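You operate a simulated robot arm through the tools that you are given. There is no shell and no other tool.

You run a simulated robot arm. Do the job below in one go: nothing can be reset, and whatever is moved stays where it is left.

Task
Wipe the rusty fat tube, then oil a strip along the top of both.
Fine: the two on the rubber mat; all with the blue cloth, loaded at the oily felt tray; put it back. A coat counts when it lies all over at full strength: go over it till it gets no stronger. What is to be rubbed or washed off counts as gone when no trace of it is left.

It is judged by the outcome, as a careful person would: the job done as asked, and still so three seconds after it is handed in. It fails if anything else is knocked over, pushed out of place, dropped, spilled or broken. Flat cloth is picked up by pressing the open fingertips on it (5 to 10 N) and closing them slowly along it; thin cloth reads only 2 to 8 mm in the jaws.

Robot
A 7-joint arm with a two-finger gripper, fixed in place. Base frame: the origin is at the foot of the arm, x ahead of it, y to its left, z up; the work surface is at about z = 920. Readings come in mm, rad, newtons and seconds.
With the tool pointing down near the work surface it reaches from about 340 to 720 mm from the base axis. Its first joint turns from -1.152 to 1.152 rad. Payload 2.45 kg.
The TCP is the grasp point between the finger pads, 26 mm short of the fingertips. In the tool frame z runs along the fingers and y along their closing line. Largest opening 96 mm; the body of the gripper starts 69 mm behind the TCP.
Orientation is told as [roll, pitch, yaw] about the base's x, y, z axes, in that order, counted from this pose: with the fingers straight down and closing along the base's y, the tool's x points along the base's -x, its y along +y and its z along -z.

Tools
- The arm moves only by the tool jog_arm. Its argument "commands" is a list of rows, each a list of 7 numbers: the shift along the tool's x, y, z in mm, then the turn, a rotation vector about the tool's x, y, z in rad, then the gripper command, from -1 (shut) to 1 (fully open), values between in proportion. In form: [[dx, dy, dz, wx, wy, wz, fingers], ...]. A call has 1 to 20 rows; each row shifts and turns the commanded pose from where the row before left it, along the tool's axes as they then stand. Rows are played at 5 a second. More than 50 mm and 0.15 rad between two rows, or a gripper value outside its range, and nothing of the call is played. A pose out of reach is approached as far as the arm can. The call stops where the force on the tool passes 40 N (or 10 N more than at its start, if that is more) or the arm is blocked; 0.2 s more then pass. Each finger halts on what it meets, pressing with about 41 N; the grip force reading is that of the motor and also rises with nothing between the fingers. The clock runs only during rows and for 0.2 s after the last one: add rows that do not move to give the fingers time. It gives the time, the measured TCP pose, the force on the tool (base axes), the opening and the grip force at its end, in the units of the frame above (readings bear some noise), with the torque about the TCP (base axes, N m) and any sound that the robot's microphone picked up.
- Cameras (640 x 400 px; columns grow to the right, rows downward): "scene" is fixed at [154.7, -380.8, 1431.7]; the picture's right is [0.88, -0.48, 0.00], its down [-0.24, -0.43, -0.87] and it looks along [0.42, 0.76, -0.50] (base axes); focal length 323 px, centre (320, 200). "wrist" rides on the gripper at [82, 3, -98] in the tool frame; the picture's right is [-0.04, 1.00, 0.00], its down [-0.73, -0.03, -0.68] and it looks along [-0.68, -0.03, 0.73] (tool axes); focal length 256 px, centre (320, 200). There is no depth. A picture from a camera that has moved, and an enlarged one, comes with that camera's place and axes in the base frame and with its lens.
- grab_frame(camera): a new picture of that camera. It takes no simulated time.
- inspect(camera, box): a new picture of the part [left, top, right, bottom] of that camera's present view, enlarged. It takes no simulated time.
- job_done(): hands the job in; it is judged then, once.

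Nothing tells you positions but the pictures and the camera data. Unless the task says otherwise, let go and move clear before handing in.

The tools are called after "Call:" as a command line: name --pt "numbers of a row" for each row, then --argument value for the rest, lists and objects as JSON in quotes. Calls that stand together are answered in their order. jog_arm: Moves the arm, as the interface text tells. Its arguments: {"type":"object","properties":{"commands":{"type":"array","items":{"type":"array","items":{"type":"number"}}}},"required":["commands"]} The other tools are called the same way: grab_frame (camera) takes a picture; inspect (camera, box) takes an enlarged picture of a part of a camera's view; job_done () hands the job in.

At the start:

```text
t: 0.0
eef_pos: [448.2, -78.5, 1246.3]
tcp_rot: [0.0, 0.001, 0.0]
contact_force: [-0.6, 0.4, 0.5]
torque: [0.0, 0.01, -0.04]
width: 96.1
grasp_force: 0.0
```

scene: 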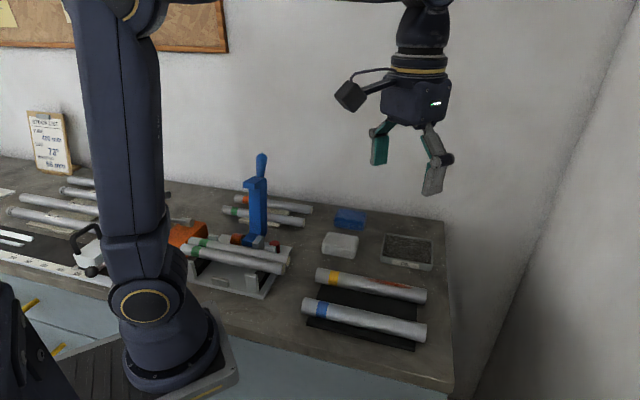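
wrist: 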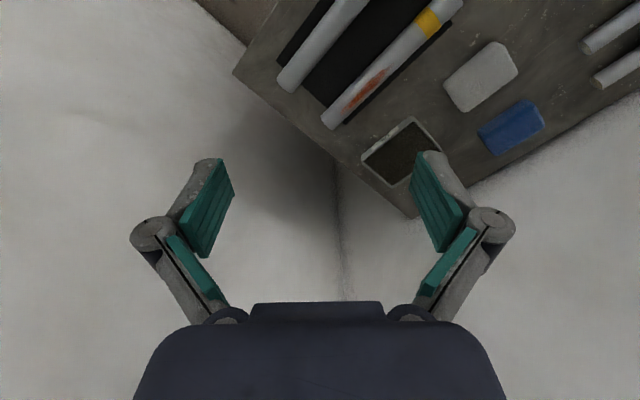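

I see a mat with two tubes (a yellow-banded one with rust, and a blue-banded one), a gray/white pad, a blue cloth and an oil tray behind them. I'll look closer before moving.

Call:
inspect --camera "scene" --box '[280, 190, 460, 370]'

Call:
inspect --camera "scene" --box '[160, 140, 340, 310]'

Call:
inspect --camera "wrist" --box '[230, 0, 640, 220]'

Call:
inspect --camera "scene" --box '[0, 100, 120, 290]'

```text
2.22 times, centred on (370, 280) of scene
camera zoom: at [154.7, -380.8, 1431.7], right [0.88, -0.48, 0.0], down [-0.24, -0.43, -0.87], along [0.42, 0.76, -0.5], focal length 717 px, centre (209, 22)
```

zoom: 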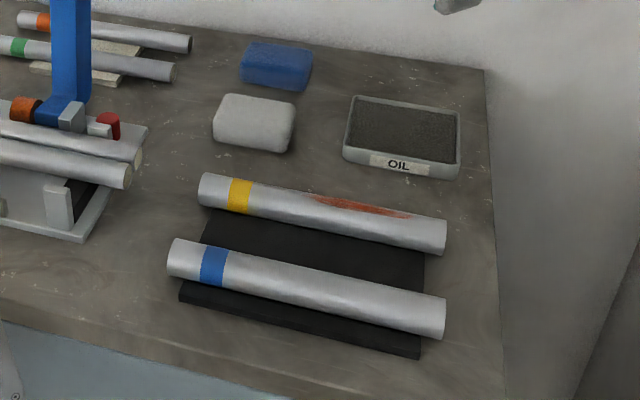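

```text
2.35 times, centred on (250, 225) of scene
camera zoom: at [154.7, -380.8, 1431.7], right [0.88, -0.48, 0.0], down [-0.24, -0.43, -0.87], along [0.42, 0.76, -0.5], focal length 759 px, centre (485, 141)
```

zoom: 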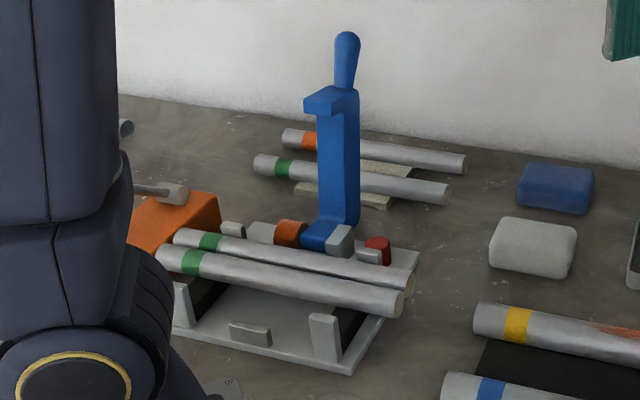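

```text
1.56 times, centred on (435, 110) of wrist
camera zoom: at [366.6, -76.0, 1344.2], right [0.04, 1.0, 0.0], down [0.73, -0.03, 0.68], along [0.68, -0.03, -0.73], focal length 400 px, centre (140, 340)
```

zoom: 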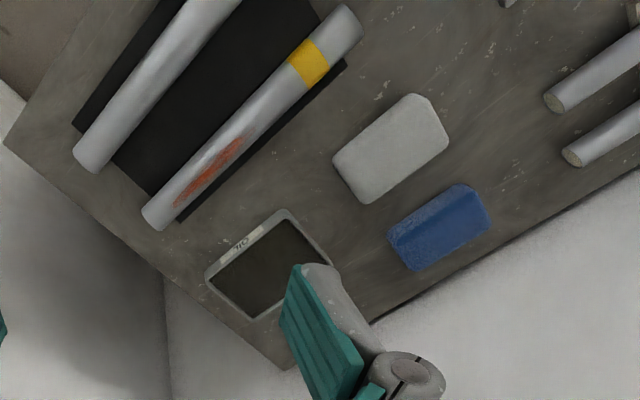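

```text
2.11 times, centred on (60, 195) of scene
camera zoom: at [154.7, -380.8, 1431.7], right [0.88, -0.48, 0.0], down [-0.24, -0.43, -0.87], along [0.42, 0.76, -0.5], focal length 679 px, centre (867, 210)
```

zoom: 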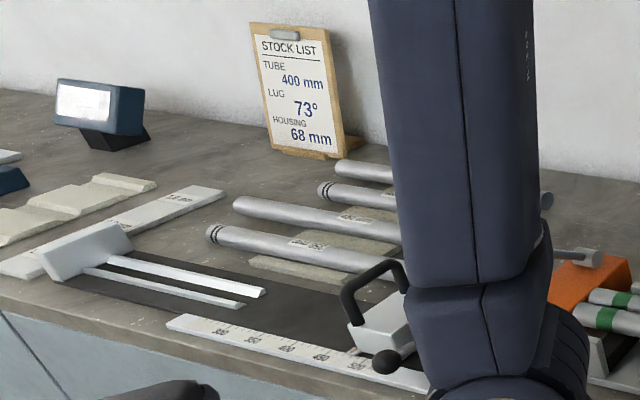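

The rusty tube (yellow band) lies diagonally from roughly (409, 88) to (567, -75), the blue-band tube parallel from (340, 22) to (506, -136), the blue cloth near (593, 237), the oil tray near (643, 61). I'll move high above the cloth to look at it with the wrist camera.

Call:
jog_arm --pt "-18 39.4 14 0 0 0 1" --pt "-18 39.4 14 0 0 0 1" --pt "-18 39.4 14 0 0 0 1" --pt "-18 39.4 14 0 0 0 1" --pt "-18 39.4 14 0 0 0 1" --pt "-18 39.4 14 0 0 0 1" --pt "-18 39.4 14 0 0 0 1" --pt "-18 39.4 14 0 0 0 1" --pt "0 0 0 0 0 0 1"

Call:
grab_frame --camera "wrist"

Call:
grab_frame --camera "scene"

```text
t: 2.0
eef_pos: [590.0, 235.8, 1133.1]
tcp_rot: [-0.001, -0.002, 0.0]
contact_force: [-0.4, -0.3, -0.3]
torque: [-0.03, 0.02, -0.01]
width: 95.7
grasp_force: 0.1
```

```text
taken
camera wrist: at [508.1, 239.0, 1230.4], right [0.04, 1.0, 0.0], down [0.73, -0.03, 0.68], along [0.68, -0.03, -0.73], focal length 256 px, centre (320, 200)
```

wrist: 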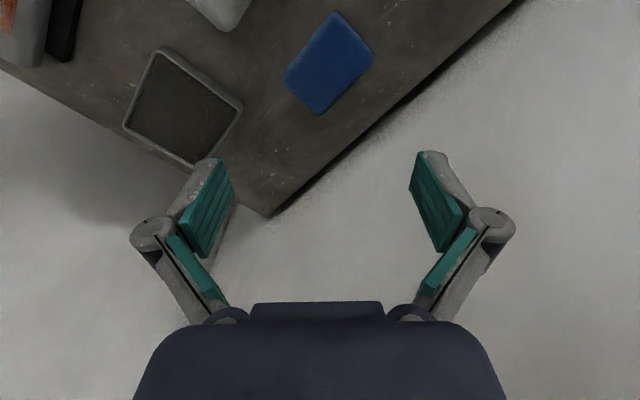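

```text
taken
```

scene: 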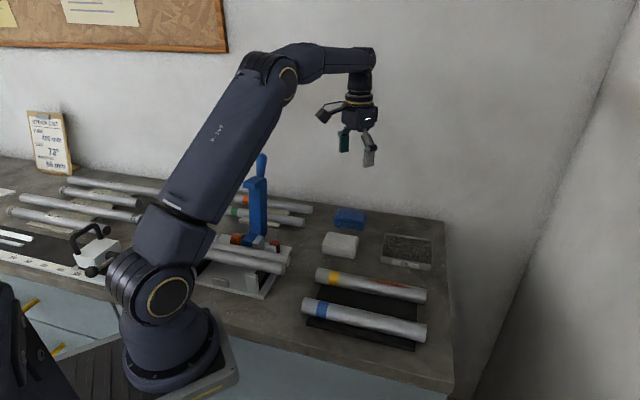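

The cloth appears as a folded pad about 80 × 56 mm, with its long side parallel to the tubes (about −45°). I'll rotate the gripper by −45° and come lower for a closer look.

Call:
jog_arm --pt "0 0 0 0 0 0.131 1" --pt "0 0 0 0 0 0.131 1" --pt "0 0 0 0 0 0.131 1" --pt "0 0 0 0 0 0.131 1" --pt "0 0 0 0 0 0.131 1" --pt "0 0 0 0 0 0.131 1" --pt "0 0 35 0 0 0 1" --pt "0 0 35 0 0 0 1" --pt "0 0 0 0 0 0 1"

Call:
grab_frame --camera "wrist"

Call:
inspect --camera "scene" --box '[300, 140, 420, 270]'

```text
t: 4.0
eef_pos: [594.1, 236.3, 1063.2]
tcp_rot: [0.002, 0.0, -0.785]
contact_force: [-0.4, 0.5, 0.1]
torque: [-0.01, 0.01, 0.02]
width: 96.0
grasp_force: 0.0
```

```text
taken
camera wrist: at [538.2, 295.6, 1161.1], right [0.74, 0.68, 0.0], down [0.5, -0.54, 0.68], along [0.46, -0.5, -0.73], focal length 256 px, centre (320, 200)
```

wrist: 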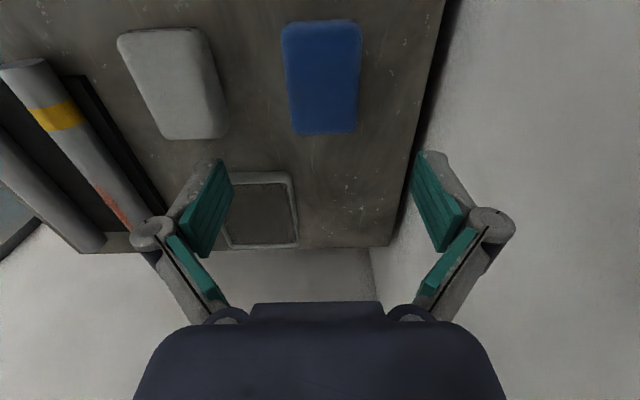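

```text
3.08 times, centred on (360, 205) of scene
camera zoom: at [154.7, -380.8, 1431.7], right [0.88, -0.48, 0.0], down [-0.24, -0.43, -0.87], along [0.42, 0.76, -0.5], focal length 993 px, centre (197, 185)
```

zoom: 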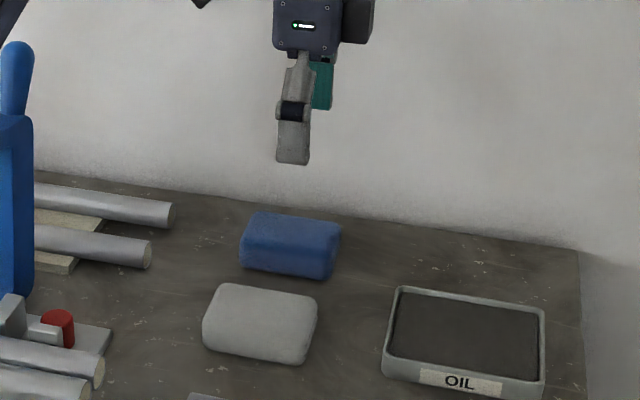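

The cloth pad lines up with the gripper at −45°. I'll go lower (fingertips still clear) to refine its position and height.

Call:
jog_arm --pt "3 0 25 0 0 0 1" --pt "3 0 25 0 0 0 1" --pt "0 0 10 0 0 0 1" --pt "0 0 0 0 0 0 1"

Call:
grab_frame --camera "wrist"

Call:
inspect --camera "scene" --box '[300, 140, 420, 270]'

```text
t: 5.0
eef_pos: [589.0, 242.0, 1006.8]
tcp_rot: [0.002, 0.001, -0.787]
contact_force: [-0.2, 0.6, 0.1]
torque: [0.02, 0.01, 0.04]
width: 95.9
grasp_force: 0.0
```

```text
taken
camera wrist: at [533.3, 299.8, 1103.1], right [0.74, 0.68, 0.0], down [0.5, -0.54, 0.68], along [0.46, -0.5, -0.73], focal length 256 px, centre (320, 200)
```

wrist: 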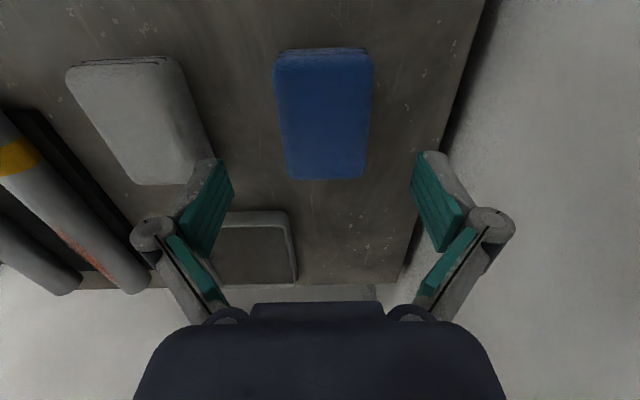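

```text
3.08 times, centred on (360, 205) of scene
camera zoom: at [154.7, -380.8, 1431.7], right [0.88, -0.48, 0.0], down [-0.24, -0.43, -0.87], along [0.42, 0.76, -0.5], focal length 993 px, centre (197, 185)
```

zoom: 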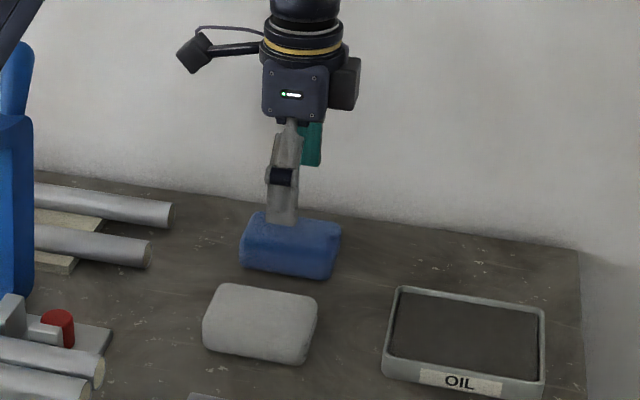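

The cloth's top is at about z = 945 (pad ~25 mm thick, 58 mm wide), 4 mm off in tool y. I'll centre, descend so the fingertips overlap its upper half, and check.

Call:
jog_arm --pt "0 3.9 0 0 0 0 1" --pt "0 0 16 0 0 0 1" --pt "0 0 16 0 0 0 1" --pt "0 0 10 0 0 0 1" --pt "0 0 6.5 0 0 0 1" --pt "0 0 0 0 0 0 1"

Call:
grab_frame --camera "wrist"

Call:
inspect --camera "scene" --box '[300, 140, 420, 270]'

```text
t: 6.4
eef_pos: [592.3, 244.7, 955.0]
tcp_rot: [0.0, 0.001, -0.788]
contact_force: [-0.3, 0.9, -0.9]
torque: [0.04, -0.01, -0.04]
width: 96.3
grasp_force: 0.0
```

```text
taken
camera wrist: at [536.1, 303.8, 1053.4], right [0.74, 0.68, 0.0], down [0.5, -0.54, 0.68], along [0.46, -0.5, -0.73], focal length 256 px, centre (320, 200)
```

wrist: 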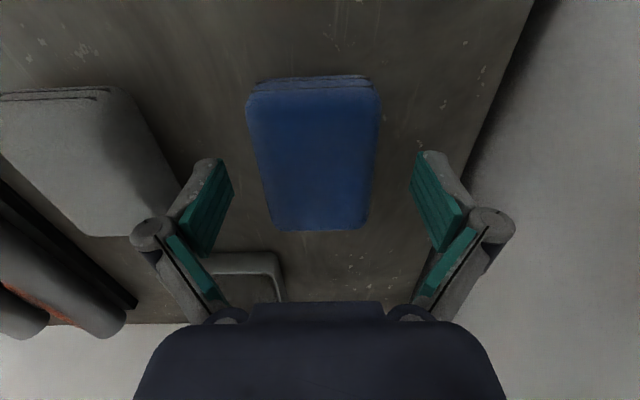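

```text
3.08 times, centred on (360, 205) of scene
camera zoom: at [154.7, -380.8, 1431.7], right [0.88, -0.48, 0.0], down [-0.24, -0.43, -0.87], along [0.42, 0.76, -0.5], focal length 993 px, centre (197, 185)
```

zoom: 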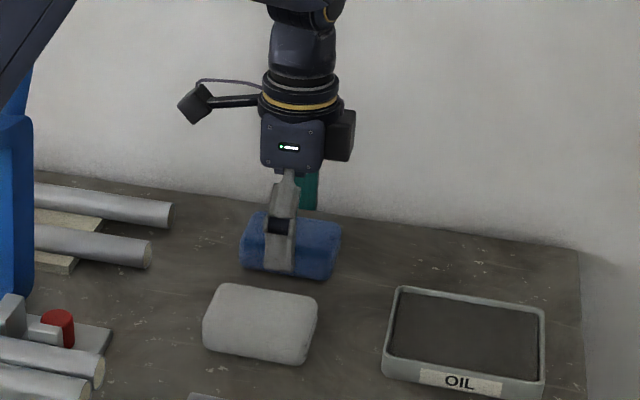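

Fingers straddle the pad well. I'll raise 2 mm, centre by 1 mm and close slowly.

Call:
jog_arm --pt "0 -1.2 -2.5 0 0 0 1" --pt "0 0 0 0 0 0 0.8" --pt "0 0 0 0 0 0 0.6" --pt "0 0 0 0 0 0 0.45" --pt "0 0 0 0 0 0 0.35" --pt "0 0 0 0 0 0 0.25" --pt "0 0 0 0 0 0 0.2" --pt "0 0 0 0 0 0 0.15" --pt "0 0 0 0 0 0 0.15"

Call:
grab_frame --camera "wrist"

```text
t: 8.4
eef_pos: [592.7, 242.1, 959.3]
tcp_rot: [0.001, 0.0, -0.787]
contact_force: [-0.2, -0.3, 3.3]
torque: [-0.08, 0.06, -0.03]
width: 58.8
grasp_force: 41.4
```

```text
taken
camera wrist: at [535.1, 302.7, 1056.1], right [0.74, 0.68, 0.0], down [0.5, -0.54, 0.68], along [0.46, -0.5, -0.73], focal length 256 px, centre (320, 200)
```

wrist: 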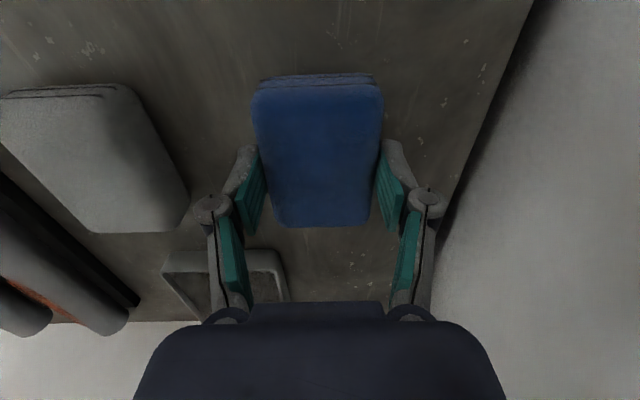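

Gripped at 58.8 mm, firm. I'll lift straight up and check the hold.

Call:
jog_arm --pt "0 0 0 0 0 0 0" --pt "0 0 -10 0 0 0 0" --pt "0 0 -25 0 0 0 0" --pt "0 0 -40 0 0 0 0" --pt "0 0 -40 0 0 0 0" --pt "0 0 0 0 0 0 0"

Call:
grab_frame --camera "wrist"

Call:
inspect --camera "scene" --box '[300, 120, 440, 270]'

```text
t: 9.8
eef_pos: [588.7, 241.9, 1076.0]
tcp_rot: [0.0, 0.0, -0.786]
contact_force: [-0.2, 0.4, 0.2]
torque: [0.0, 0.01, -0.01]
width: 58.5
grasp_force: 41.0
```

```text
taken
camera wrist: at [533.5, 300.1, 1173.2], right [0.74, 0.68, 0.0], down [0.5, -0.54, 0.68], along [0.46, -0.5, -0.73], focal length 256 px, centre (320, 200)
```

wrist: 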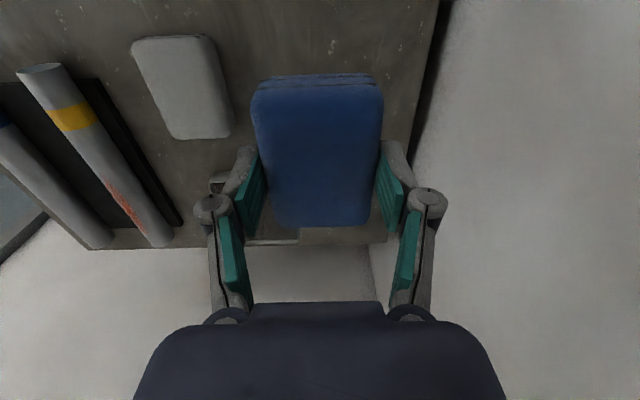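

```text
2.67 times, centred on (370, 195) of scene
camera zoom: at [154.7, -380.8, 1431.7], right [0.88, -0.48, 0.0], down [-0.24, -0.43, -0.87], along [0.42, 0.76, -0.5], focal length 860 px, centre (187, 213)
```

zoom: 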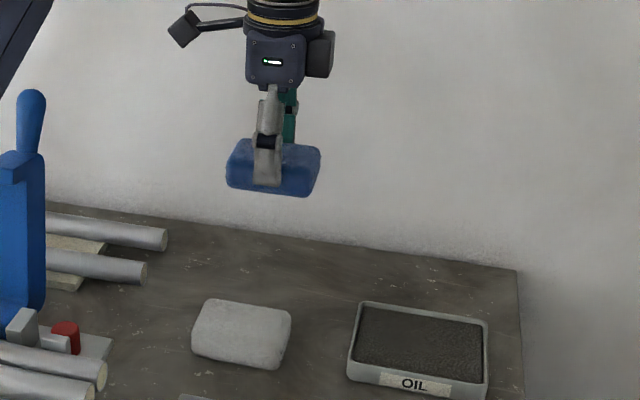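

The pad hangs level in the jaws with about 12 mm below the fingertips. Now a zoom on the oil tray and tubes for precise positions.

Call:
inspect --camera "scene" --box '[370, 222, 450, 277]'

Call:
inspect --camera "scene" --box '[295, 255, 435, 355]'

Call:
inspect --camera "wrist" --box '[0, 40, 240, 260]'

```text
7.27 times, centred on (410, 250) of scene
camera zoom: at [154.7, -380.8, 1431.7], right [0.88, -0.48, 0.0], down [-0.24, -0.43, -0.87], along [0.42, 0.76, -0.5], focal length 2347 px, centre (-334, -160)
```

zoom: 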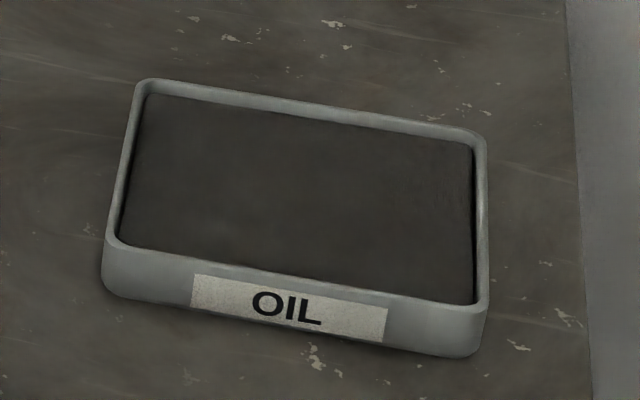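

```text
4.00 times, centred on (365, 305) of scene
camera zoom: at [154.7, -380.8, 1431.7], right [0.88, -0.48, 0.0], down [-0.24, -0.43, -0.87], along [0.42, 0.76, -0.5], focal length 1291 px, centre (140, -220)
```

zoom: 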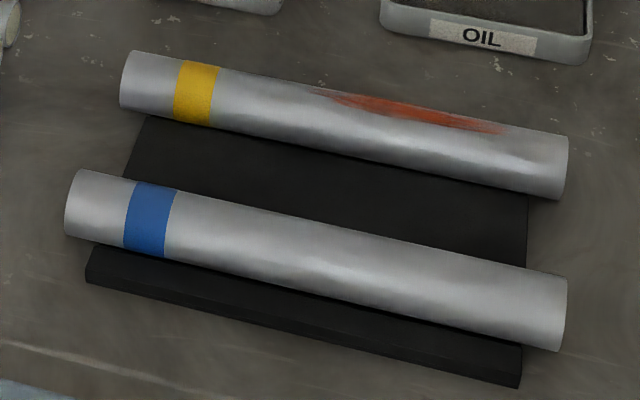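

```text
1.82 times, centred on (120, 150) of wrist
camera zoom: at [533.5, 300.1, 1173.2], right [0.74, 0.68, 0.0], down [0.5, -0.54, 0.68], along [0.46, -0.5, -0.73], focal length 465 px, centre (684, 291)
```

zoom: 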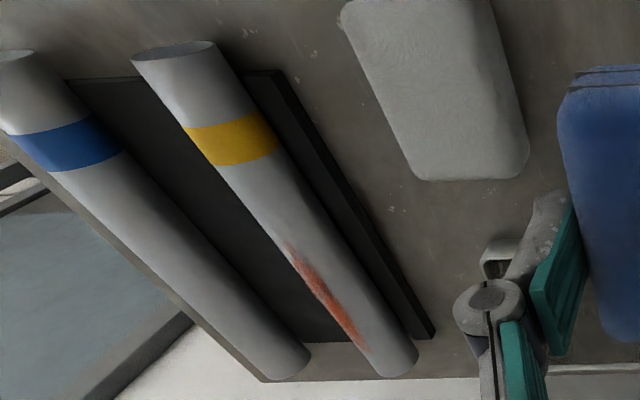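

Tray rim is about 118 × 92 mm centred near (637, 64); the rust streak runs along the top of the yellow-band tube. I'll move to a spot where the wrist camera can see the tray and tubes beside the held cloth.

Call:
jog_arm --pt "-26.5 -33.8 0 0 0 0 0" --pt "-26.5 -33.8 0 0 0 0 0" --pt "-26.5 -33.8 0 0 0 0 0" --pt "-26.5 -33.8 0 0 0 0 0" --pt "-26.5 -33.8 0 0 0 0 0" --pt "-26.5 -33.8 0 0 0 0 0" --pt "0 0 0 0 0 0 0"

Call:
grab_frame --camera "wrist"

Call:
grab_frame --camera "scene"

```text
t: 11.4
eef_pos: [557.6, -13.1, 1071.0]
tcp_rot: [0.0, 0.001, -0.785]
contact_force: [0.5, 0.9, -0.3]
torque: [0.0, 0.02, -0.01]
width: 58.8
grasp_force: 41.4
```

```text
taken
camera wrist: at [501.1, 45.6, 1169.3], right [0.74, 0.68, 0.0], down [0.5, -0.54, 0.68], along [0.46, -0.5, -0.73], focal length 256 px, centre (320, 200)
```

wrist: 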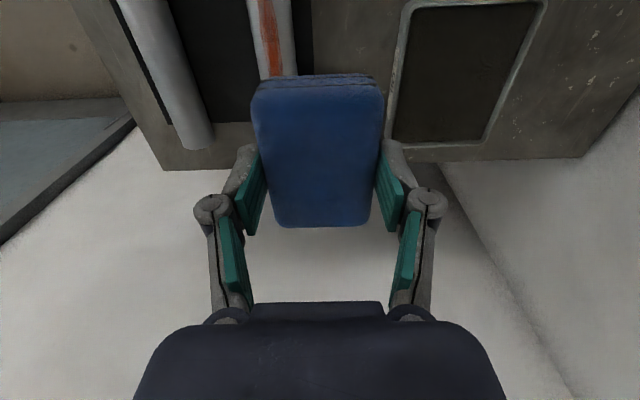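

```text
taken
```

scene: 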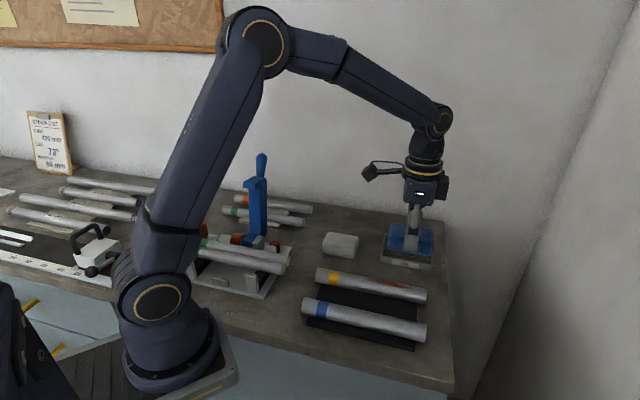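

I can see the tray's far end; I'll back off along the tool x axis to see the entire tray and the rust patch.

Call:
jog_arm --pt "40 0 0 0 0 0 0" --pt "40 0 0 0 0 0 0" --pt "0 0 0 0 0 0 0"

Call:
grab_frame --camera "wrist"

Call:
inspect --camera "wrist" --box '[360, 20, 600, 240]'

Call:
inspect --camera "wrist" --box '[40, 0, 320, 180]'

```text
t: 12.2
eef_pos: [501.7, 42.0, 1074.0]
tcp_rot: [-0.002, 0.001, -0.787]
contact_force: [0.3, -0.3, -0.9]
torque: [0.04, -0.01, -0.01]
width: 58.6
grasp_force: 40.7
```

```text
taken
camera wrist: at [446.5, 101.2, 1171.2], right [0.74, 0.68, 0.0], down [0.5, -0.54, 0.68], along [0.46, -0.5, -0.73], focal length 256 px, centre (320, 200)
```

wrist: 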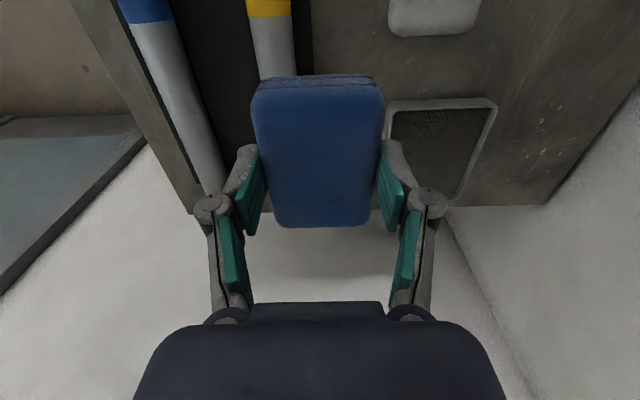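

```text
1.82 times, centred on (480, 130) of wrist
camera zoom: at [446.5, 101.2, 1171.2], right [0.74, 0.68, 0.0], down [0.5, -0.54, 0.68], along [0.46, -0.5, -0.73], focal length 465 px, centre (29, 327)
```

zoom: 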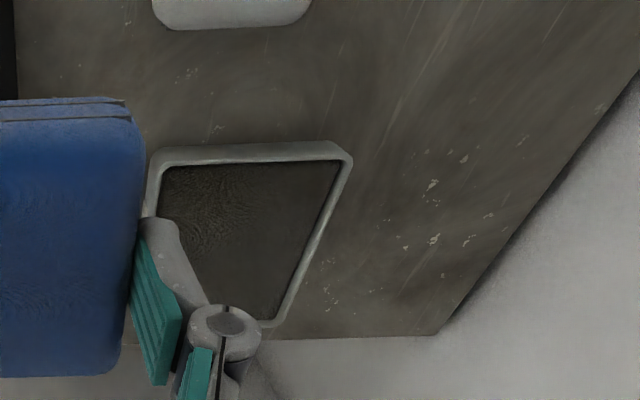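

```text
2.22 times, centred on (180, 90) of wrist
camera zoom: at [446.5, 101.2, 1171.2], right [0.74, 0.68, 0.0], down [0.5, -0.54, 0.68], along [0.46, -0.5, -0.73], focal length 569 px, centre (631, 444)
```

zoom: 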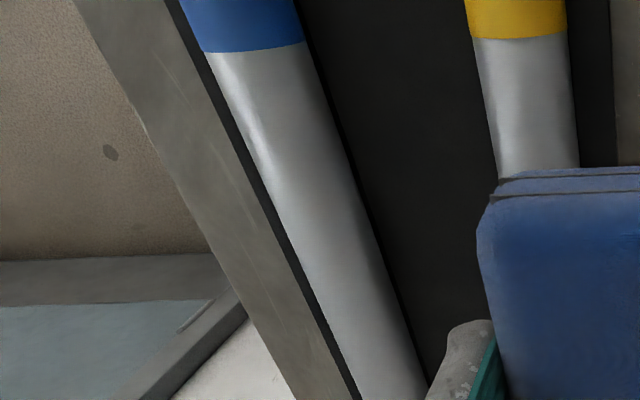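

Combining views, the tray centre is about (643.5, 64.4), aligned at −45°. I'll move the cloth above it at a safe height and verify.

Call:
jog_arm --pt "-21.1 29 0 0 0 0 0" --pt "-21.1 29 0 0 0 0 0" --pt "-21.1 29 10 0 0 0 0" --pt "-21.1 29 20 0 0 0 0" --pt "0 0 20 0 0 0 0" --pt "0 0 0 0 0 0 0"

Call:
grab_frame --camera "wrist"

Call:
inspect --camera "scene" --box '[350, 160, 470, 290]'

```text
t: 13.6
eef_pos: [643.9, 67.1, 1021.5]
tcp_rot: [0.0, -0.001, -0.786]
contact_force: [-1.1, -0.5, -0.8]
torque: [0.01, 0.02, 0.0]
width: 58.9
grasp_force: 41.1
```

```text
taken
camera wrist: at [587.6, 125.5, 1118.6], right [0.74, 0.68, 0.0], down [0.5, -0.54, 0.68], along [0.46, -0.5, -0.73], focal length 256 px, centre (320, 200)
```

wrist: 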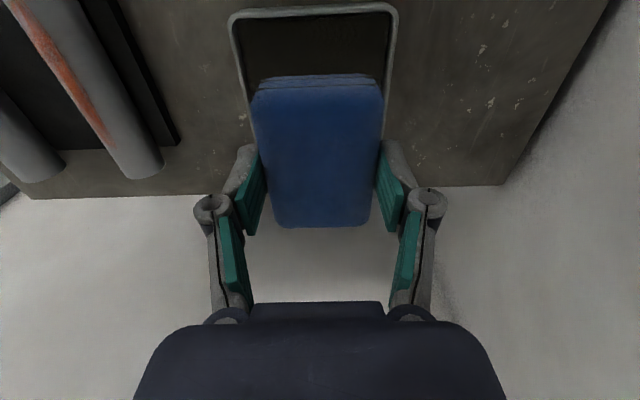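

```text
3.08 times, centred on (410, 225) of scene
camera zoom: at [154.7, -380.8, 1431.7], right [0.88, -0.48, 0.0], down [-0.24, -0.43, -0.87], along [0.42, 0.76, -0.5], focal length 993 px, centre (43, 123)
```

zoom: 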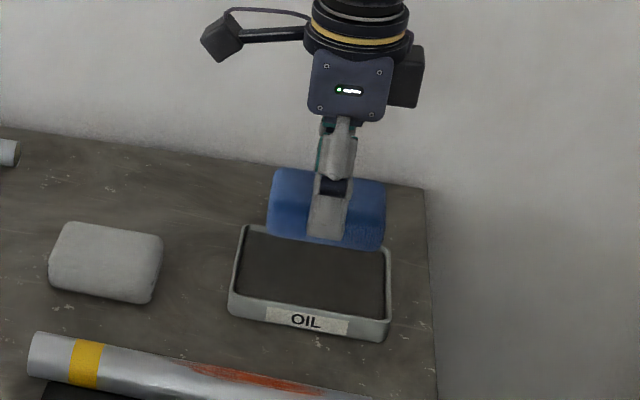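

Cloth is centred over the tray. I'll descend in stages until it touches the felt.

Call:
jog_arm --pt "0 -1 15 0 0 0 0" --pt "0 -0.5 12 0 0 0 0" --pt "0 0 8 0 0 0 0" --pt "0 0 4 0 0 0 0" --pt "0 0 2 0 0 0 0" --pt "0 0 2 0 0 0 0" --pt "0 0 0 0 0 0 0"

Call:
inspect --camera "scene" --box '[350, 160, 470, 290]'

```text
t: 15.2
eef_pos: [642.5, 65.5, 981.2]
tcp_rot: [0.0, 0.0, -0.786]
contact_force: [0.8, 0.3, -0.2]
torque: [0.03, 0.02, 0.0]
width: 58.8
grasp_force: 41.1
```

```text
3.08 times, centred on (410, 225) of scene
camera zoom: at [154.7, -380.8, 1431.7], right [0.88, -0.48, 0.0], down [-0.24, -0.43, -0.87], along [0.42, 0.76, -0.5], focal length 993 px, centre (43, 123)
```

zoom: 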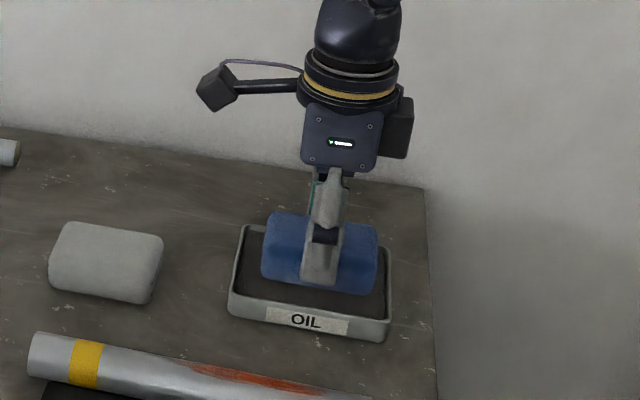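

Call:
jog_arm --pt "0 0 2 0 0 0 0" --pt "0 0 2 0 0 0 0" --pt "0 0 1.5 0 0 0 0" --pt "0 0 0 0 0 0 0"

```text
t: 16.2
eef_pos: [643.3, 64.1, 978.1]
tcp_rot: [0.002, -0.001, -0.786]
contact_force: [-8.1, -1.9, 22.6]
torque: [-0.03, 0.5, 0.04]
width: 59.1
grasp_force: 41.4
```

Contact with the felt at about z = 977 (22 N). I'll ease off slightly and rub gently within the tray to load the cloth.

Call:
jog_arm --pt "0 0 -0.8 0 0 0 0" --pt "4 0 0 0 0 0 0" --pt "-4 0 0 0 0 0 0" --pt "-4 0 0 0 0 0 0" --pt "4 0 0 0 0 0 0" --pt "0 4 0 0 0 0 0" --pt "0 -4 0 0 0 0 0" --pt "0 -4 0 0 0 0 0" --pt "0 4 0 0 0 0 0" --pt "0 0 0 0 0 0 0"

Call:
grab_frame --camera "wrist"

```text
t: 18.4
eef_pos: [644.2, 65.4, 976.9]
tcp_rot: [0.0, 0.001, -0.787]
contact_force: [-4.8, -1.2, 27.6]
torque: [-0.03, -0.22, 0.01]
width: 59.0
grasp_force: 40.5
```

```text
taken
camera wrist: at [587.0, 123.8, 1074.4], right [0.74, 0.68, 0.0], down [0.5, -0.54, 0.68], along [0.46, -0.5, -0.73], focal length 256 px, centre (320, 200)
```

wrist: 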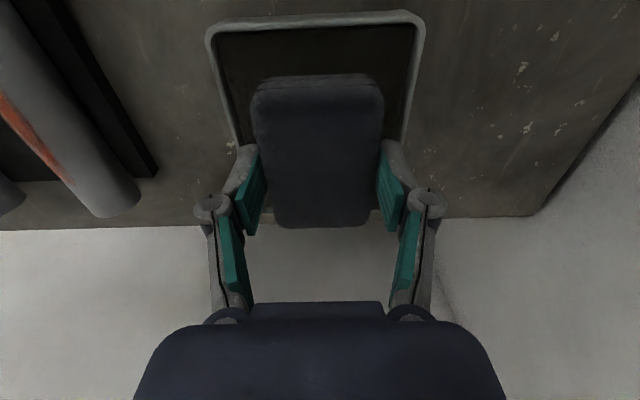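

The cloth darkened – it is loaded with oil. Now I'll lift and take it over the rust streak on the yellow-band tube (centre about (510, −16)).

Call:
jog_arm --pt "0 0 -10 0 0 0 0" --pt "0 0 -30 0 0 0 0" --pt "0 0 -20 0 0 0 0" --pt "9.35 -37.7 0 0 0 0 0" --pt "9.35 -37.7 0 0 0 0 0" --pt "9.35 -37.7 0 0 0 0 0" --pt "9.35 -37.7 0 0 0 0 0" --pt "0 0 0 0 0 0 0"

Call:
grab_frame --camera "wrist"

Call:
inspect --camera "scene" --box '[295, 195, 455, 355]'

```text
t: 20.2
eef_pos: [508.0, -13.4, 1035.6]
tcp_rot: [0.0, 0.0, -0.786]
contact_force: [0.0, -0.8, 0.1]
torque: [0.02, -0.02, -0.02]
width: 58.9
grasp_force: 41.1
```

```text
taken
camera wrist: at [453.3, 46.0, 1133.4], right [0.74, 0.68, 0.0], down [0.5, -0.54, 0.68], along [0.46, -0.5, -0.73], focal length 256 px, centre (320, 200)
```

wrist: 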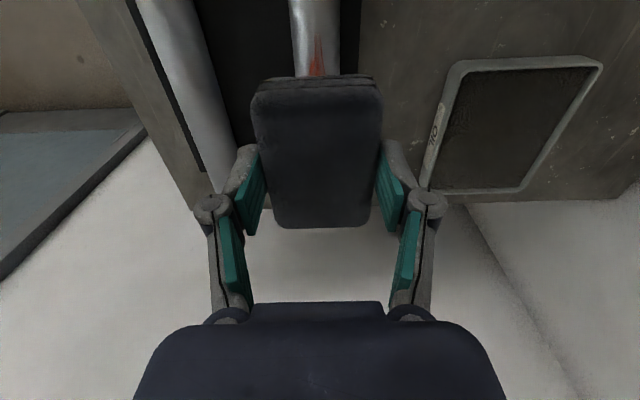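

```text
2.50 times, centred on (375, 275) of scene
camera zoom: at [154.7, -380.8, 1431.7], right [0.88, -0.48, 0.0], down [-0.24, -0.43, -0.87], along [0.42, 0.76, -0.5], focal length 807 px, centre (182, 12)
```

zoom: 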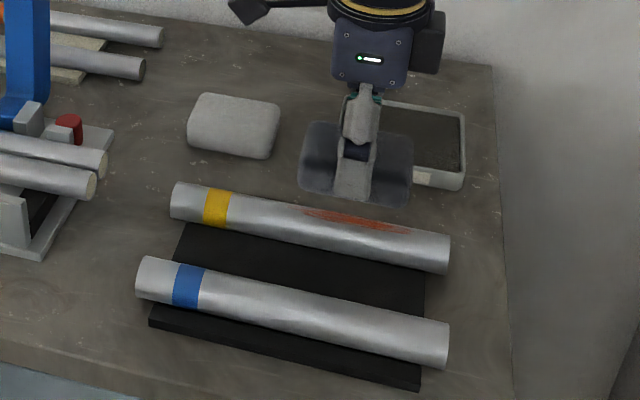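

The tube is centred under the pad and the rust sits on top of it. I'll lower onto the tube gently.

Call:
jog_arm --pt "0 0 15 0 0 0 0" --pt "0 0 10 0 0 0 0" --pt "0 0 5 0 0 0 0" --pt "0 0 2 0 0 0 0" --pt "0 0 0 0 0 0 0"

Call:
jog_arm --pt "0 0 2 0 0 0 0" --pt "0 0 2 0 0 0 0" --pt "0 0 0 0 0 0 0"

```text
t: 21.4
eef_pos: [509.9, -14.6, 1004.6]
tcp_rot: [0.0, 0.0, -0.788]
contact_force: [0.5, 0.5, -0.1]
torque: [0.0, 0.0, 0.01]
width: 58.7
grasp_force: 40.6
```

```text
t: 22.2
eef_pos: [509.7, -14.6, 1000.5]
tcp_rot: [0.0, 0.002, -0.787]
contact_force: [-1.0, 0.0, 0.0]
torque: [0.01, -0.02, -0.01]
width: 58.9
grasp_force: 41.3
```

Call:
jog_arm --pt "0 0 1.5 0 0 0 0" --pt "0 0 1.5 0 0 0 0" --pt "0 0 0 0 0 0 0"

Call:
inspect --camera "scene" --box '[335, 215, 435, 315]'

```text
t: 23.0
eef_pos: [509.9, -15.2, 996.6]
tcp_rot: [0.001, -0.001, -0.786]
contact_force: [-0.5, -0.4, -0.6]
torque: [-0.01, 0.0, -0.02]
width: 58.8
grasp_force: 41.4
```

```text
4.00 times, centred on (385, 265) of scene
camera zoom: at [154.7, -380.8, 1431.7], right [0.88, -0.48, 0.0], down [-0.24, -0.43, -0.87], along [0.42, 0.76, -0.5], focal length 1291 px, centre (60, -60)
```

zoom: 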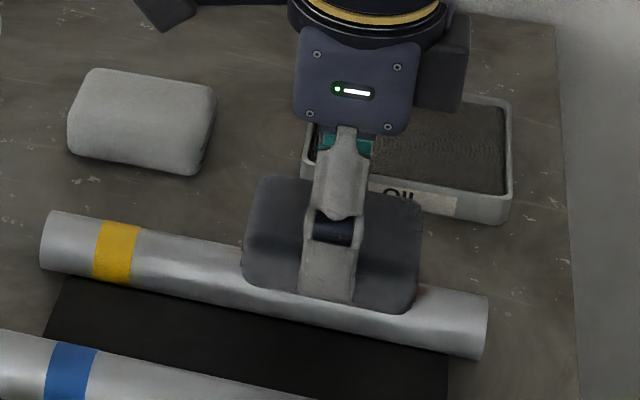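

Call:
jog_arm --pt "0 0 1 0 0 0 0" --pt "0 0 1 0 0 0 0" --pt "0 0 0 0 0 0 0"

Call:
jog_arm --pt "0 0 1 0 0 0 0" --pt "0 0 1 0 0 0 0" --pt "0 0 0 0 0 0 0"

```text
t: 23.8
eef_pos: [510.1, -15.9, 993.9]
tcp_rot: [0.0, 0.0, -0.787]
contact_force: [0.7, -0.2, -0.4]
torque: [0.01, 0.0, -0.01]
width: 58.7
grasp_force: 40.8
```

```text
t: 24.6
eef_pos: [509.4, -13.9, 991.8]
tcp_rot: [0.0, 0.001, -0.788]
contact_force: [0.6, -0.3, -0.5]
torque: [0.0, 0.04, -0.02]
width: 58.8
grasp_force: 41.3
```

Call:
jog_arm --pt "0 0 1 0 0 0 0" --pt "0 0 0.5 0 0 0 0" --pt "0 0 0 0 0 0 0"

Call:
jog_arm --pt "0 0 1 0 0 0 0" --pt "0 0 0 0 0 0 0"

```text
t: 25.4
eef_pos: [511.3, -14.9, 991.6]
tcp_rot: [0.002, 0.0, -0.787]
contact_force: [-6.0, 3.6, 18.8]
torque: [0.04, 0.19, 0.02]
width: 58.8
grasp_force: 40.9
```

```text
t: 26.0
eef_pos: [510.5, -15.0, 991.7]
tcp_rot: [0.003, -0.002, -0.786]
contact_force: [-6.9, 5.2, 36.3]
torque: [0.2, 0.38, 0.02]
width: 58.7
grasp_force: 40.8
```

Contact at TCP z ≈ 991.5 (tube top ≈ 953). 36 N is more than I want, so I'll ease off to about 12 N and stroke along the tube.

Call:
jog_arm --pt "0 0 -1.3 0 0 0 0" --pt "-5 0 0 0 0 0 0" --pt "-5 0 0 0 0 0 0" --pt "0 0 0 0 0 0 0"

Call:
inspect --camera "scene" --box '[295, 215, 455, 355]'

```text
t: 27.0
eef_pos: [517.3, -22.3, 991.7]
tcp_rot: [-0.001, 0.0, -0.787]
contact_force: [-3.8, 5.3, 12.2]
torque: [0.05, -0.05, 0.06]
width: 58.6
grasp_force: 40.7
```

```text
2.86 times, centred on (375, 285) of scene
camera zoom: at [154.4, -380.6, 1431.8], right [0.88, -0.48, 0.0], down [-0.24, -0.43, -0.87], along [0.42, 0.76, -0.5], focal length 922 px, centre (163, -43)
```

zoom: 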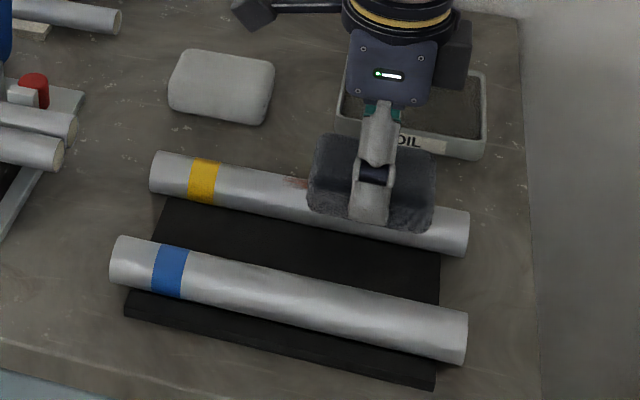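

Force is a comfortable 12 N and the tube stays put. Now stroking back and forth over the rust.

Call:
jog_arm --pt "9 0 0 0 0 0 0" --pt "9 0 0 0 0 0 0" --pt "9 0 0 0 0 0 0" --pt "9 0 0 0 0 0 0" --pt "9 0 0 0 0 0 0" --pt "-9 0 0 0 0 0 0" --pt "-9 0 0 0 0 0 0" --pt "-9 0 0 0 0 0 0" --pt "-9 0 0 0 0 0 0" --pt "-9 0 0 0 0 0 0" --pt "-9 0 0 0 0 0 0" --pt "0 0 0 0 0 0 0"

Call:
inspect --camera "scene" --box '[295, 215, 455, 355]'

Call:
grab_frame --camera "wrist"

```text
t: 29.6
eef_pos: [522.8, -28.0, 991.9]
tcp_rot: [0.001, -0.001, -0.785]
contact_force: [-2.0, 3.5, 7.7]
torque: [0.07, 0.12, 0.0]
width: 58.7
grasp_force: 41.0
```

```text
2.86 times, centred on (375, 285) of scene
camera zoom: at [154.5, -380.7, 1431.8], right [0.88, -0.48, 0.0], down [-0.24, -0.43, -0.87], along [0.42, 0.76, -0.5], focal length 922 px, centre (163, -43)
```

zoom: 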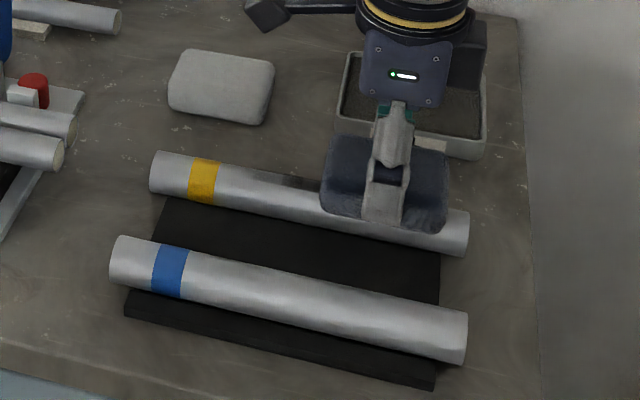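

```text
taken
camera wrist: at [468.6, 31.7, 1089.5], right [0.74, 0.68, 0.0], down [0.5, -0.54, 0.68], along [0.46, -0.5, -0.73], focal length 256 px, centre (320, 200)
```

wrist: 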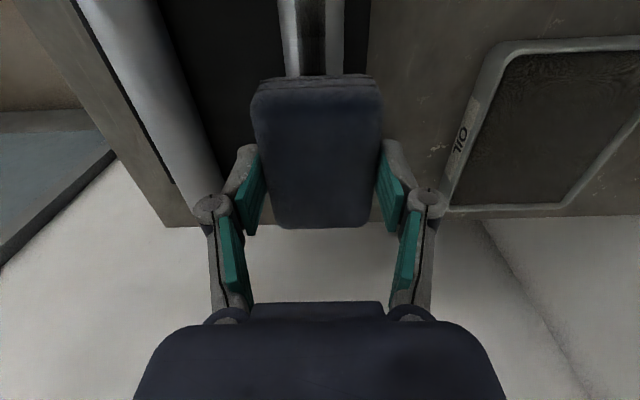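

A dark oily strip shows where the pad passed. A couple more strokes over the rust area, then I'll lift and look.

Call:
jog_arm --pt "9 0 0.3 0 0 0 0" --pt "9 0 0 0 0 0 0" --pt "9 0 0 0 0 0 0" --pt "9 0 0 0 0 0 0" --pt "9 0 0 0 0 0 0" --pt "9 0 0 0 0 0 0" --pt "-9 0 0 0 0 0 0" --pt "-9 0 0 0 0 0 0" --pt "-9 0 0 0 0 0 0" --pt "-9 0 0 0 0 0 0" --pt "-9 0 0 0 0 0 0" --pt "-9 0 0 0 0 0 0" --pt "0 0 -20 0 0 0 0" --pt "0 20 -40 0 0 0 0" --pt "0 45 0 0 0 0 0" --pt "0 45 0 0 0 0 0" --pt "0 0 0 0 0 0 0"

Call:
grab_frame --camera "wrist"

Call:
inspect --camera "scene" --box '[295, 255, 435, 355]'

```text
t: 33.2
eef_pos: [600.5, 52.0, 1053.7]
tcp_rot: [0.001, 0.0, -0.788]
contact_force: [0.6, -0.9, -0.7]
torque: [0.02, 0.01, -0.01]
width: 59.0
grasp_force: 40.9
```

```text
taken
camera wrist: at [543.9, 110.6, 1150.0], right [0.74, 0.68, 0.0], down [0.5, -0.54, 0.68], along [0.46, -0.5, -0.73], focal length 256 px, centre (320, 200)
```

wrist: 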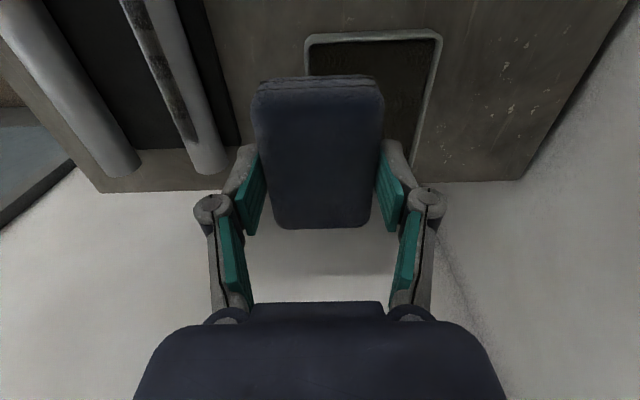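

```text
4.00 times, centred on (365, 305) of scene
camera zoom: at [154.8, -380.7, 1431.7], right [0.88, -0.48, 0.0], down [-0.24, -0.43, -0.87], along [0.42, 0.76, -0.5], focal length 1291 px, centre (140, -220)
```

zoom: 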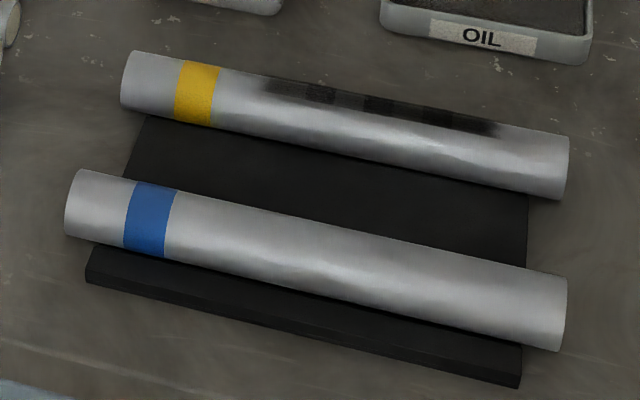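

The rust appears wiped and the tube hasn't moved. I'll zoom in for any trace.

Call:
inspect --camera "scene" --box '[350, 265, 430, 305]'

Call:
inspect --camera "wrist" --box '[100, 0, 250, 180]'

```text
8.00 times, centred on (390, 285) of scene
camera zoom: at [154.8, -380.7, 1431.7], right [0.88, -0.48, 0.0], down [-0.24, -0.43, -0.87], along [0.42, 0.76, -0.5], focal length 2581 px, centre (-240, -480)
```

zoom: 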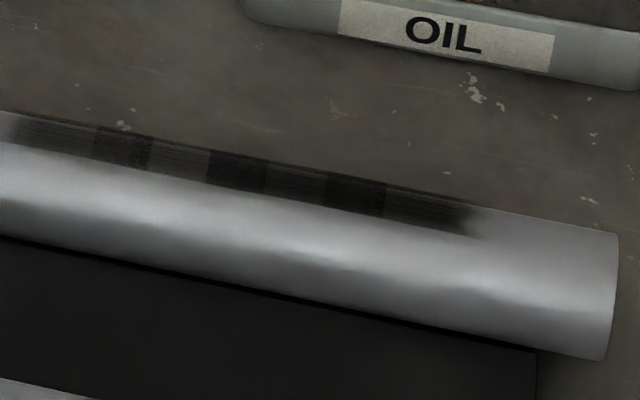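

```text
2.22 times, centred on (175, 90) of wrist
camera zoom: at [543.9, 110.6, 1150.0], right [0.74, 0.68, 0.0], down [0.5, -0.54, 0.68], along [0.46, -0.5, -0.73], focal length 569 px, centre (642, 444)
```

zoom: 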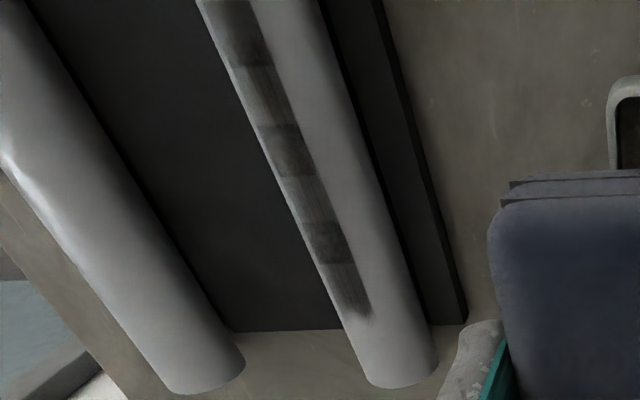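

No rust trace remains under the oil film. The cloth looks partly spent, so I'll reload it at the tray before coating the full length.

Call:
jog_arm --pt "-10.8 19.6 0 0 0 0 0" --pt "-10.8 19.6 0 0 0 0 0" --pt "0 0 0 0 0 0 0" --pt "0 0 25 0 0 0 0" --pt "0 0 25 0 0 0 0" --pt "0 0 15 0 0 0 0" --pt "0 0 4 0 0 0 0" --pt "0 0 2 0 0 0 0" --pt "0 0 0 0 0 0 0"

Call:
grab_frame --camera "wrist"

```text
t: 35.2
eef_pos: [645.5, 61.8, 979.6]
tcp_rot: [0.0, 0.001, -0.788]
contact_force: [0.0, 0.6, -0.2]
torque: [-0.01, -0.01, 0.0]
width: 58.7
grasp_force: 40.8
```

```text
taken
camera wrist: at [589.5, 121.0, 1077.4], right [0.74, 0.68, 0.0], down [0.5, -0.54, 0.68], along [0.46, -0.5, -0.73], focal length 256 px, centre (320, 200)
```

wrist: 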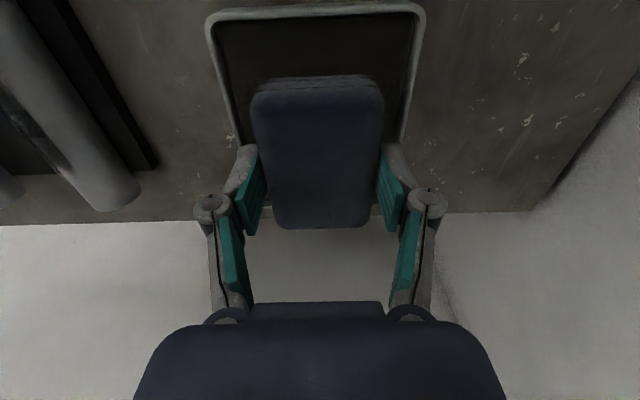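

Call:
jog_arm --pt "2 0 1 0 0 0 0" --pt "0 0 1 0 0 0 0" --pt "0 0 0.7 0 0 0 0" --pt "0 0 0 0 0 0 0"

```text
t: 36.2
eef_pos: [643.2, 62.7, 977.5]
tcp_rot: [0.002, 0.0, -0.787]
contact_force: [-0.2, 0.1, 0.5]
torque: [0.01, 0.0, 0.01]
width: 58.8
grasp_force: 41.3
```

Call:
jog_arm --pt "0 0 0.8 0 0 0 0" --pt "0 0 0.6 0 0 0 0" --pt "0 0 0 0 0 0 0"

```text
t: 37.0
eef_pos: [643.5, 65.0, 976.7]
tcp_rot: [0.001, -0.001, -0.788]
contact_force: [0.3, -1.2, 0.0]
torque: [-0.02, -0.03, 0.04]
width: 58.8
grasp_force: 41.3
```

Call:
jog_arm --pt "0 0 0.7 0 0 0 0" --pt "0 0 0.5 0 0 0 0" --pt "0 0 0 0 0 0 0"

```text
t: 37.8
eef_pos: [644.2, 63.9, 976.8]
tcp_rot: [0.002, -0.001, -0.786]
contact_force: [-1.4, 2.0, 11.3]
torque: [0.08, 0.13, 0.04]
width: 58.7
grasp_force: 41.2
```

Light contact at 11 N. I'll press a touch more and rub to soak the pad.

Call:
jog_arm --pt "0 0 0.3 0 0 0 0" --pt "5 0 0 0 0 0 0" --pt "-5 0 0 0 0 0 0" --pt "-5 0 0 0 0 0 0" --pt "5 0 0 0 0 0 0" --pt "0 5 0 0 0 0 0" --pt "0 -5 0 0 0 0 0" --pt "0 -5 0 0 0 0 0" --pt "0 5 0 0 0 0 0" --pt "5 0 0 0 0 0 0" --pt "-5 0 0 0 0 0 0" --pt "-5 0 0 0 0 0 0" --pt "5 0 0 0 0 0 0" --pt "0 0 0 0 0 0 0"

Call:
grab_frame --camera "wrist"

```text
t: 40.8
eef_pos: [645.2, 62.9, 976.8]
tcp_rot: [0.003, -0.001, -0.786]
contact_force: [6.3, -3.6, 14.4]
torque: [0.08, 0.17, 0.0]
width: 59.0
grasp_force: 40.7
```

```text
taken
camera wrist: at [589.0, 122.1, 1073.5], right [0.74, 0.68, 0.0], down [0.5, -0.54, 0.68], along [0.46, -0.5, -0.73], focal length 256 px, centre (320, 200)
```

wrist: 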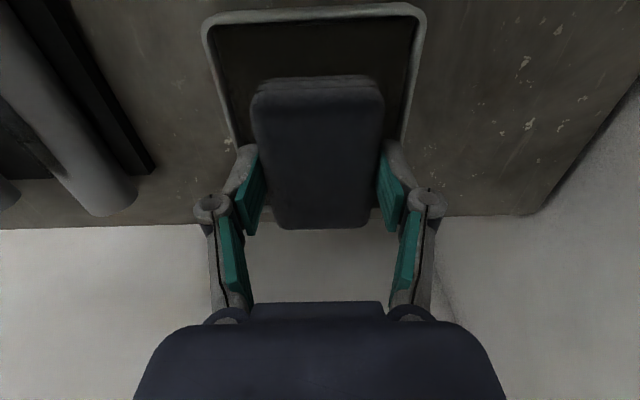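

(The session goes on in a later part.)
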